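You operate a simulated robot arm through the tools that you are given. There is no shell and no other tool. Be economical: measure what you need, move in short steps, check, and stop when the job is done.

Carry out the task below with a simulated robot arm. There is one attempt and no reset: what you move stays moved.

TASK
Put one of the tokens from the blue table on the purple card.

It is judged by the outcome, as a careful person would: the job done as asked, and still so three seconds after it is handed in. It fails if anything else is knocked over, pushed out of place, dropped, spilled or broken.

THE ROBOT
A 7-joint arm with a two-finger parallel gripper, fixed in place. Base frame: the origin is at the foot of the arm, x ahead of it, y to its left, z up; the work surface is at about z = 0. Lengths are in mm, angles in degrees, forces in N, time in s.
With the tool pointing down near the work surface it reaches from about 220 to 580 mm from the base axis. Its first joint turns from -66.0 to 66.0 degrees. Payload 2.5 kg.
Tool frame: the origin (TCP) lies between the finger pads and is the grasp point; the fingertips stand 23 mm ahead of it; z points along the fingers, y is the line along which they close. The gripper opens to 94 mm. The fingers are 38 mm wide and 10 mm thick; the gripper's body (54 by 96 mm) begins 39 mm behind the TCP.
Orientation is told as [roll, pitch, yaw] about the base's x, y, z axes, in that order, counted from this pose: with the fingers straight down and closing along the base's y, the tool's x points along the base's -x, its y along +y and its z along -z.

THE INTERFACE
- The arm moves only by the tool drive_tool. Its argument "moves" is a list of rows, each an object of numbers (a shift or turn left out is 0, a gripper value left out holds the last): "dx", "dy", "dz": the shift along the tool's x, y, z in mm; "rx", "ry", "rz": the turn, a rotation vector about the tool's x, y, z in degrees; "claw": the finger opening in mm, from 0 to 94. In form: [{"dx": .., "dy": .., "dz": .., "rx": .., "ry": .., "rz": .., "claw": ..}, ...]. A call has 1 to 20 rows; each row shifts and turns the commanded pose from where the row before left it, along the tool's axes as they then stand. A row lasts 0.2 s, in which the tool goes at most 50 mm and 8.6 degrees; a call with a longer step from one row to the next is refused whole, and so is a gripper value outside its range. A pose out of reach is approached as far as the arm can. The call stops where the force on the tool passes 40 N (or 10 N more than at its start, if that is more) or the arm is blocked; 0.2 s more then pass. The fingers move at their own pace (about 108 mm/s each) and stop on an object; they squeeze with about 28 N. The grip force told is the motor's: it shows also when the fingers shut on nothing. Time passes only in rows, and 0.2 s behind the last, so rows that do not move let the fingers close. It gives the time, the measured TCP pose, the force on the tool (base axes), the opening and the grip force at its end, in the units of the frame above (readings bear some noise).
- Cameras (640 x 400 px; columns grow to the right, rows downward): "scene" is fixed at [125.8, -443.4, 531]; the picture's right is [0.58, -0.82, 0.00], its down [-0.61, -0.43, -0.67] and it looks along [0.54, 0.38, -0.75] (base axes); focal length 299 px, centre (320, 200). "wrist" rides on the gripper at [-39, 0, -44] in the tool frame; the picture's right is [0.00, -1.00, 0.00], its down [0.97, 0.00, -0.24] and it looks along [0.24, 0.00, 0.97] (tool axes); focal length 218 px, centre (320, 200).
- grab_frame(camera): a new picture of that camera. No time passes.
- pixel_to_xyz(camera, pixels): for up to 12 pixels [column, row] of the newest picture of that camera ("zoom" is the newest enlarged one), the place [x, y, z] in the base frame of the surface seen there, good to about 2 mm, but the place of the scene camera against the robot may be out by one fixed shift of up to 18 mm in any direction. No time passes.
- close_up(camera, box): a new picture of the part [left, top, right, bottom] of that camera's present view, enlarged. No time passes.
- close_job(): hands the job in; it is judged then, once.

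Work in short steps. Measure before you move; look again where a grasp or a placing could have gone wrong, and mend it. You have 60 turns and 22 pictures in all, the two below and enlarged ones among them. Open the gripper and draw the arm clear of the work before you hand the job in, unless the task says otherwise; then end with one line.

The tools are called by a JSON object that holds its "op" and its "data". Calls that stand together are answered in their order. drive_tool: Moves the arm, as the interface text tells. Its arguments: {"type":"object","properties":{"moves":{"type":"array"}},"required":["moves"]} The other tools are called the same way: grab_frame (camera) takes a picture; pixel_to_xyz (camera, pixels) gives the place of the surface under pixels of a picture; close_up (camera, box) takes an enlarged picture of a part of a camera's view; close_job () hands the job in.

At the start:

```text
time: 0.0
tcp_pos: [369.3, -165.8, 278.9]
tool_rot: [0.0, -0.1, 0.0]
wrist_force: [0.4, 0.0, -0.7]
gripper_width: 93.9
finger_force: 0.1
```

scene: 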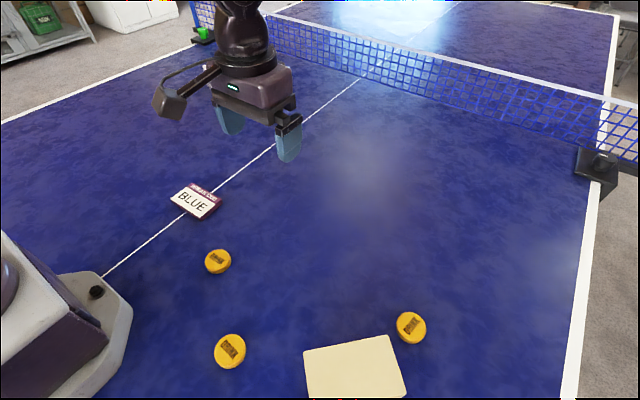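
wrist: 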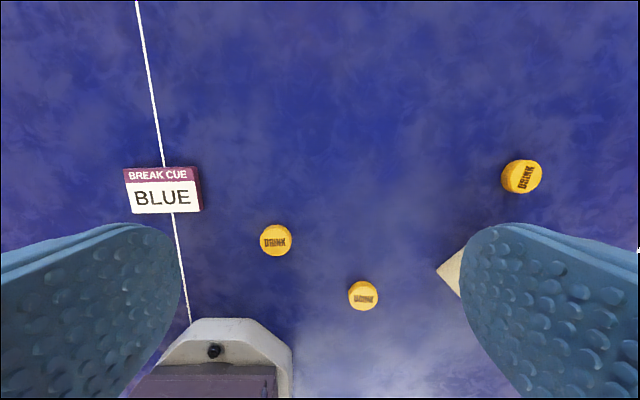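

The pictures show three yellow tokens, a purple-trimmed card reading "BLUE" (scene ~195,200) and a cream plate (~355,370). I'll look closer at the card and measure.

{"op": "close_up", "data": {"camera": "scene", "box": [140, 160, 300, 260]}}

{"op": "close_up", "data": {"camera": "scene", "box": [190, 240, 446, 400]}}

{"op": "pixel_to_xyz", "data": {"camera": "wrist", "pixels": [[276, 240], [363, 296], [521, 177], [128, 183], [198, 182], [134, 212], [201, 210], [166, 198], [220, 210], [453, 275], [304, 240], [125, 170]]}}

```text
4.00 times, centred on (220, 210) of scene
```

zoom: 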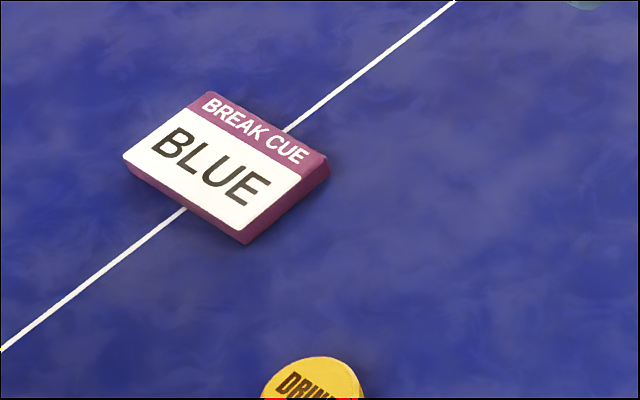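

```text
2.50 times, centred on (318, 320) of scene
```

zoom: 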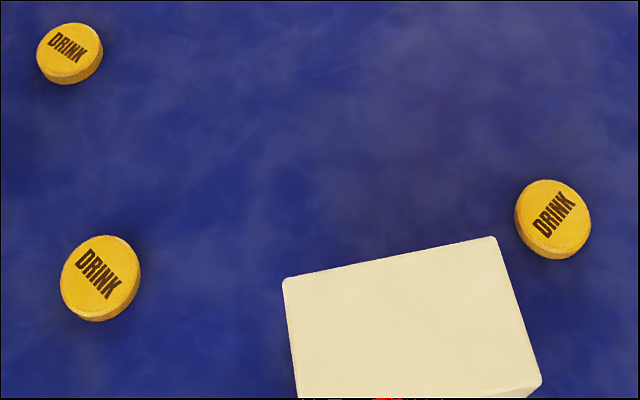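

```text
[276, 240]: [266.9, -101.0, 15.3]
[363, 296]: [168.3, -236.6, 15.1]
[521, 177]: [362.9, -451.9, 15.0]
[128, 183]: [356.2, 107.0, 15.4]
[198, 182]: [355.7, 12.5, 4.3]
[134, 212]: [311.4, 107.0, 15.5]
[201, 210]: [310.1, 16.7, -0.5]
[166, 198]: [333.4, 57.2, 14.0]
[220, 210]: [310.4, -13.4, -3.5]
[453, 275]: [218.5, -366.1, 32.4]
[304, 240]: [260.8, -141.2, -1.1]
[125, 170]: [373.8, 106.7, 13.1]
```

The only purple card is the "BREAK CUE" tile, about (342, 60) with its top at z≈14. The nearest token is at about (267, -101) with its top at z≈15. I'll move above that token.

{"op": "drive_tool", "data": {"moves": [{"dx": 25, "dy": 16, "dz": 30}, {"dx": 25, "dy": 16, "dz": 30}, {"dx": 26, "dy": 16, "dz": 30}, {"dx": 26, "dy": 17, "dz": 30}, {"dz": 20}, {}]}}

{"op": "grab_frame", "data": {"camera": "wrist"}}

```text
time: 1.4
tcp_pos: [267.4, -100.1, 139.8]
tool_rot: [0.0, 0.0, 0.0]
wrist_force: [-0.5, 0.0, 0.6]
gripper_width: 94.2
finger_force: 0.0
```

```text
17 pictures are left
```

wrist: 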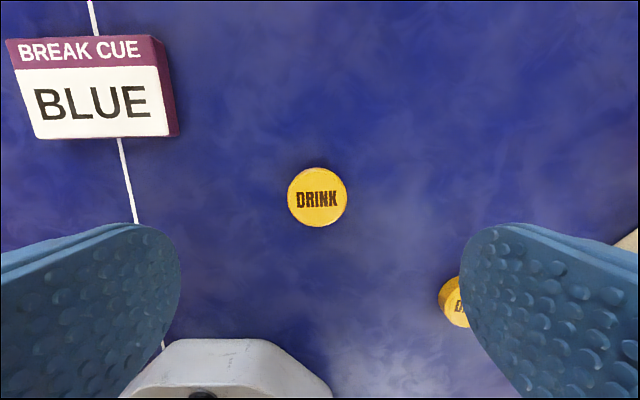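

The token is centred at (317,197) in the wrist view. I'll measure its edges and the card's corners.

{"op": "pixel_to_xyz", "data": {"camera": "wrist", "pixels": [[317, 197], [290, 197], [344, 197], [318, 170], [317, 224], [9, 42], [148, 37], [38, 136], [168, 132], [90, 88], [240, 200], [400, 200]]}}

```text
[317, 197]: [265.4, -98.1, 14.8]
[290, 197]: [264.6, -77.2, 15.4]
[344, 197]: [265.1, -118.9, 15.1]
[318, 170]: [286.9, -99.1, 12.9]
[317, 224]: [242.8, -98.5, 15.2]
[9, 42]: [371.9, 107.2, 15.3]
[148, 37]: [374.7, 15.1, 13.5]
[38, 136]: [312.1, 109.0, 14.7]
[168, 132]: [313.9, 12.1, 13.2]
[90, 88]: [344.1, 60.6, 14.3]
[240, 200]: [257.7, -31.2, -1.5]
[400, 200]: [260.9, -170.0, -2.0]
```

The token's centre is (265, -98) and it is 44 mm across. The card's centre is (343, 61). I'll descend to z≈27, which puts the fingertips 4 mm above the table, and then close.

{"op": "drive_tool", "data": {"moves": [{"dx": 2.4, "dy": 2, "dz": 30}, {"dz": 30}, {"dz": 25}, {"dz": 15}, {"dz": 8}, {"dz": 4.8}, {}]}}

{"op": "drive_tool", "data": {"moves": [{"claw": 70}, {"claw": 55}, {"claw": 38}, {"claw": 38}, {"claw": 38}]}}

{"op": "grab_frame", "data": {"camera": "wrist"}}

```text
time: 3.0
tcp_pos: [264.7, -100.3, 25.6]
tool_rot: [0.0, 0.0, 0.0]
wrist_force: [0.6, -0.5, -0.8]
gripper_width: 93.8
finger_force: 0.2
```

```text
time: 4.2
tcp_pos: [263.1, -99.8, 25.8]
tool_rot: [0.1, 0.1, 0.0]
wrist_force: [0.1, 0.4, 1.3]
gripper_width: 46.2
finger_force: 27.8
```

```text
16 pictures are left
```

wrist: 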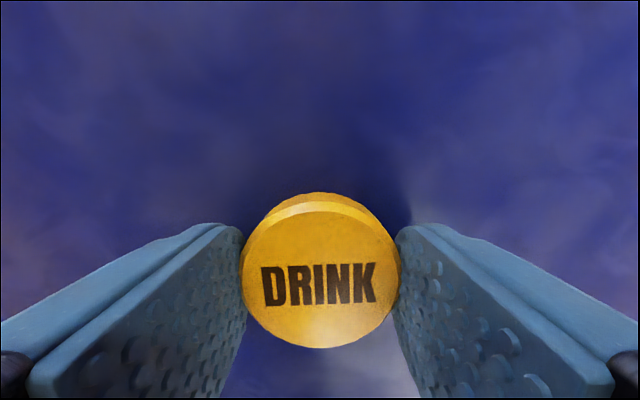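

The token is gripped (46 mm, 28 N). I'll lift 65 mm and move over the card: dx -78 and dy +160.

{"op": "drive_tool", "data": {"moves": [{"dz": -10}, {"dz": -20}, {"dz": -30}, {"dz": -10}, {"dx": -15, "dy": 30}, {"dx": -15, "dy": 30}, {"dx": -16, "dy": 33}, {"dx": -16, "dy": 33}, {"dx": -16, "dy": 33}, {}]}}

{"op": "grab_frame", "data": {"camera": "wrist"}}

{"op": "grab_frame", "data": {"camera": "scene"}}

```text
time: 6.4
tcp_pos: [342.9, 62.3, 96.6]
tool_rot: [-0.1, 0.1, 0.0]
wrist_force: [-0.2, -0.7, -0.1]
gripper_width: 37.8
finger_force: 0.0
```

```text
15 pictures are left
```

wrist: 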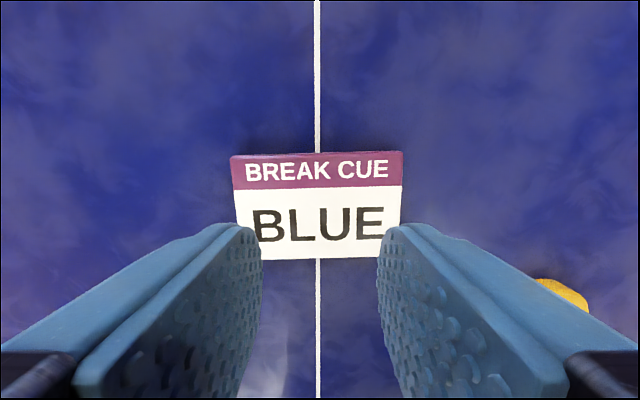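

```text
14 pictures are left
```

scene: 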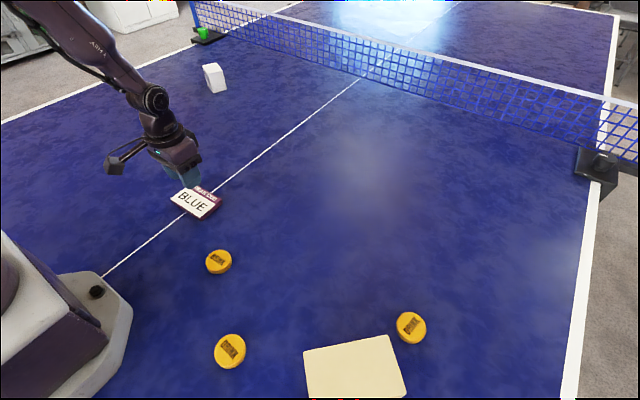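

The token slipped out during the lift (fingers at 38 mm, no force) and lies at its old place. I'll go back above it and look again before a lower, firmer grip.

{"op": "drive_tool", "data": {"moves": [{"dx": 16, "dy": -32, "claw": 94}, {"dx": 16, "dy": -32}, {"dx": 16, "dy": -32}, {"dx": 15, "dy": -32}, {"dx": 15, "dy": -32}, {}]}}

{"op": "grab_frame", "data": {"camera": "wrist"}}

{"op": "pixel_to_xyz", "data": {"camera": "wrist", "pixels": [[317, 197], [317, 205], [317, 215], [317, 220], [317, 185], [317, 230], [240, 200], [400, 200]]}}

```text
time: 7.8
tcp_pos: [265.7, -99.8, 97.7]
tool_rot: [0.0, 0.0, -0.1]
wrist_force: [-0.3, 0.3, -0.6]
gripper_width: 94.0
finger_force: 0.2
```

```text
13 pictures are left
```

wrist: 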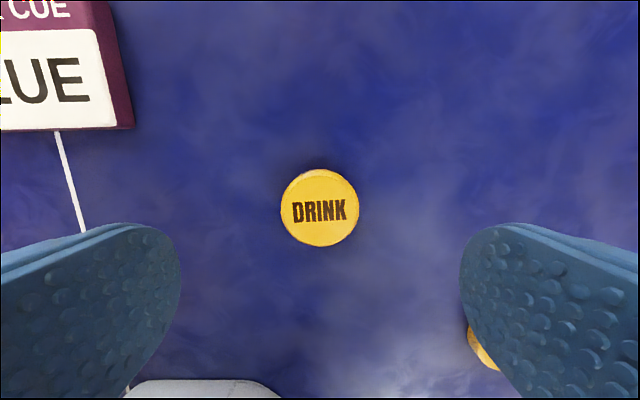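

```text
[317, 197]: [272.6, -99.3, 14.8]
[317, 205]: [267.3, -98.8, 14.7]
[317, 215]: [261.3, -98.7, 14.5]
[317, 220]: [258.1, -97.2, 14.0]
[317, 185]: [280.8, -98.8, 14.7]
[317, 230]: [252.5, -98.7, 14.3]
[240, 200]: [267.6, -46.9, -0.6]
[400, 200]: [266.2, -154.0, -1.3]
```

The token is upright at about (265, -99.5), directly below the tool. I'll descend slowly to z≈24.5, squeeze fully and lift a little to test the grip.

{"op": "drive_tool", "data": {"moves": [{"dz": 30}, {"dz": 25}, {"dz": 10}, {"dz": 5}, {"dz": 2}, {}, {"claw": 60}, {"claw": 30}, {"claw": 0}, {"claw": 0}, {"claw": 0}]}}

{"op": "drive_tool", "data": {"moves": [{"dz": -2}, {"dz": -3}, {"dz": -3}, {"dz": -4}, {}]}}

{"op": "grab_frame", "data": {"camera": "wrist"}}

```text
time: 10.2
tcp_pos: [264.3, -99.1, 25.3]
tool_rot: [0.1, 0.0, 0.1]
wrist_force: [0.0, 0.3, -0.3]
gripper_width: 46.2
finger_force: 28.0
```

```text
time: 11.4
tcp_pos: [265.2, -100.5, 36.9]
tool_rot: [-0.1, -0.1, -0.1]
wrist_force: [0.1, 1.1, 0.9]
gripper_width: 46.3
finger_force: 28.5
```

```text
12 pictures are left
```

wrist: 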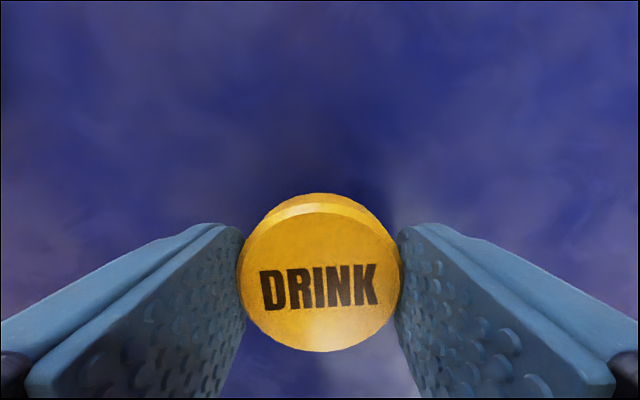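

It holds 12 mm up (46 mm, 28 N). I'll keep lifting gently.

{"op": "drive_tool", "data": {"moves": [{"dz": -5}, {"dz": -6}, {"dz": -6}, {"dz": -6}, {"dz": -5}, {"dz": -3}, {}]}}

```text
time: 13.0
tcp_pos: [264.1, -99.9, 68.4]
tool_rot: [0.1, 0.0, 0.0]
wrist_force: [0.6, -1.0, -0.1]
gripper_width: 46.5
finger_force: 27.9
```

It's still held. I'll move over to the card centre at (343, 61) in gentle steps.

{"op": "drive_tool", "data": {"moves": [{"dx": -3, "dy": 6}, {"dx": -5, "dy": 10}, {"dx": -6, "dy": 12}, {"dx": -6, "dy": 13}, {"dx": -6, "dy": 13}, {"dx": -6, "dy": 13}, {"dx": -6, "dy": 13}, {"dx": -6, "dy": 13}, {"dx": -6, "dy": 13}, {"dx": -6, "dy": 13}, {"dx": -6, "dy": 12}, {"dx": -6, "dy": 12}, {"dx": -5, "dy": 10}, {"dx": -3, "dy": 6}, {"dx": -2, "dy": 2}, {}]}}

{"op": "grab_frame", "data": {"camera": "wrist"}}

```text
time: 16.4
tcp_pos: [344.1, 61.0, 66.9]
tool_rot: [-0.1, 0.0, 0.0]
wrist_force: [0.2, -1.2, -0.3]
gripper_width: 46.3
finger_force: 28.2
```

```text
11 pictures are left
```

wrist: 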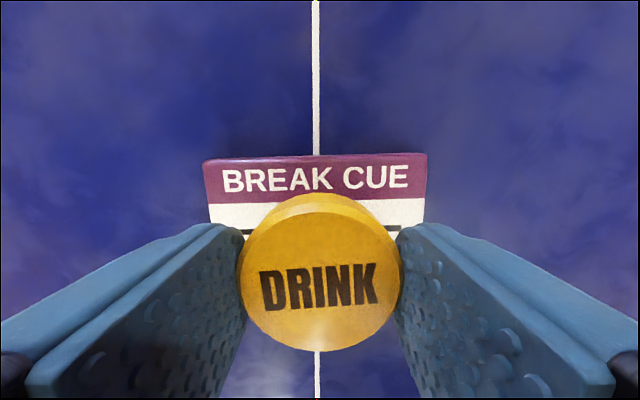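

The token is held and centred over the card. I'll lower to just above its top, where contact should come at TCP z≈39–40.

{"op": "drive_tool", "data": {"moves": [{"dz": 6}, {"dz": 7}, {"dz": 5}, {"dz": 4}, {"dz": 2}, {"dz": 1}, {}]}}

{"op": "drive_tool", "data": {"moves": [{"dz": 0.7}, {"dz": 0.5}, {}]}}

{"op": "close_up", "data": {"camera": "scene", "box": [140, 150, 268, 230]}}

```text
time: 18.0
tcp_pos: [341.6, 59.6, 43.9]
tool_rot: [0.0, 0.0, 0.0]
wrist_force: [-1.1, 0.8, -0.3]
gripper_width: 46.4
finger_force: 28.2
```

```text
time: 18.8
tcp_pos: [342.8, 59.3, 41.3]
tool_rot: [0.0, 0.0, 0.0]
wrist_force: [-0.3, -0.1, -0.5]
gripper_width: 46.2
finger_force: 28.5
```

```text
5.00 times, centred on (204, 190) of scene
```

zoom: 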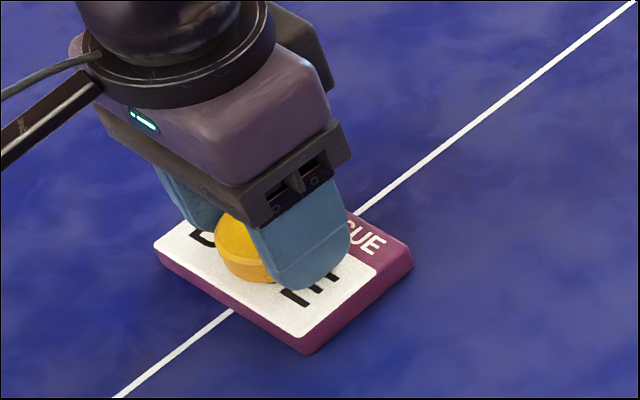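

There's no contact force yet at z≈41.5. I'll step down gently, watching the force.

{"op": "drive_tool", "data": {"moves": [{"dz": 0.6}, {"dz": 0.5}, {}]}}

{"op": "drive_tool", "data": {"moves": [{"dz": 0.5}, {"dz": 0.3}, {}]}}

```text
time: 19.6
tcp_pos: [342.6, 60.9, 40.6]
tool_rot: [0.0, -0.1, 0.1]
wrist_force: [0.5, -0.7, -1.1]
gripper_width: 46.5
finger_force: 28.4
```

```text
time: 20.4
tcp_pos: [343.7, 60.7, 40.6]
tool_rot: [0.1, -0.1, 0.0]
wrist_force: [-1.2, -0.4, 12.3]
gripper_width: 46.4
finger_force: 28.4
```

Contact: the force rose to 12 N. I'll open slowly, then rise straight up.

{"op": "drive_tool", "data": {"moves": [{"claw": 48}, {"claw": 54}, {"claw": 64}, {"claw": 70}, {}, {"dz": -5}, {"dz": -15}, {"dz": -30}, {"dz": -40}, {"dz": -40}, {}]}}

{"op": "grab_frame", "data": {"camera": "wrist"}}

{"op": "grab_frame", "data": {"camera": "scene"}}

```text
time: 22.8
tcp_pos: [341.4, 60.0, 171.3]
tool_rot: [0.0, 0.0, 0.0]
wrist_force: [0.4, -0.3, 0.3]
gripper_width: 69.9
finger_force: 0.1
```

```text
9 pictures are left
```

wrist: 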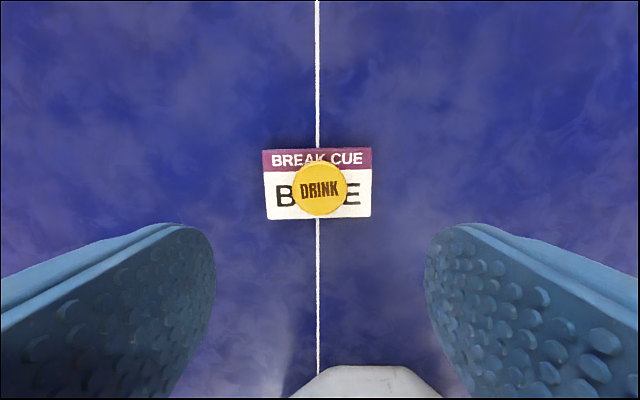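

```text
8 pictures are left
```

scene: 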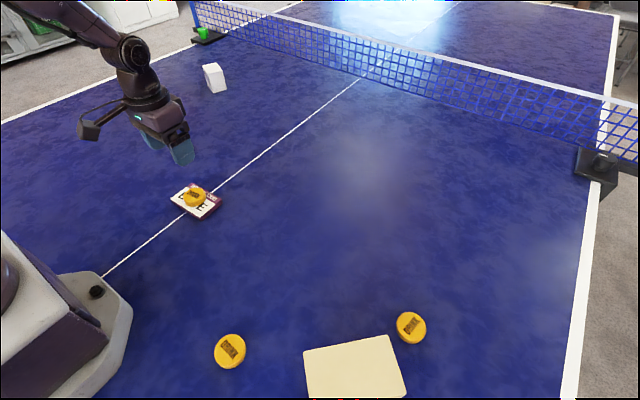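

The token lies flat and centred on the purple card, nothing else has moved, and the gripper is open and clear. I'm handing the job in.

{"op": "close_job", "data": {}}

```text
The job is handed in.
```

One token from the blue table is on the purple "BREAK CUE" card; it slipped from the first grip and was placed on the second try, with nothing else disturbed.
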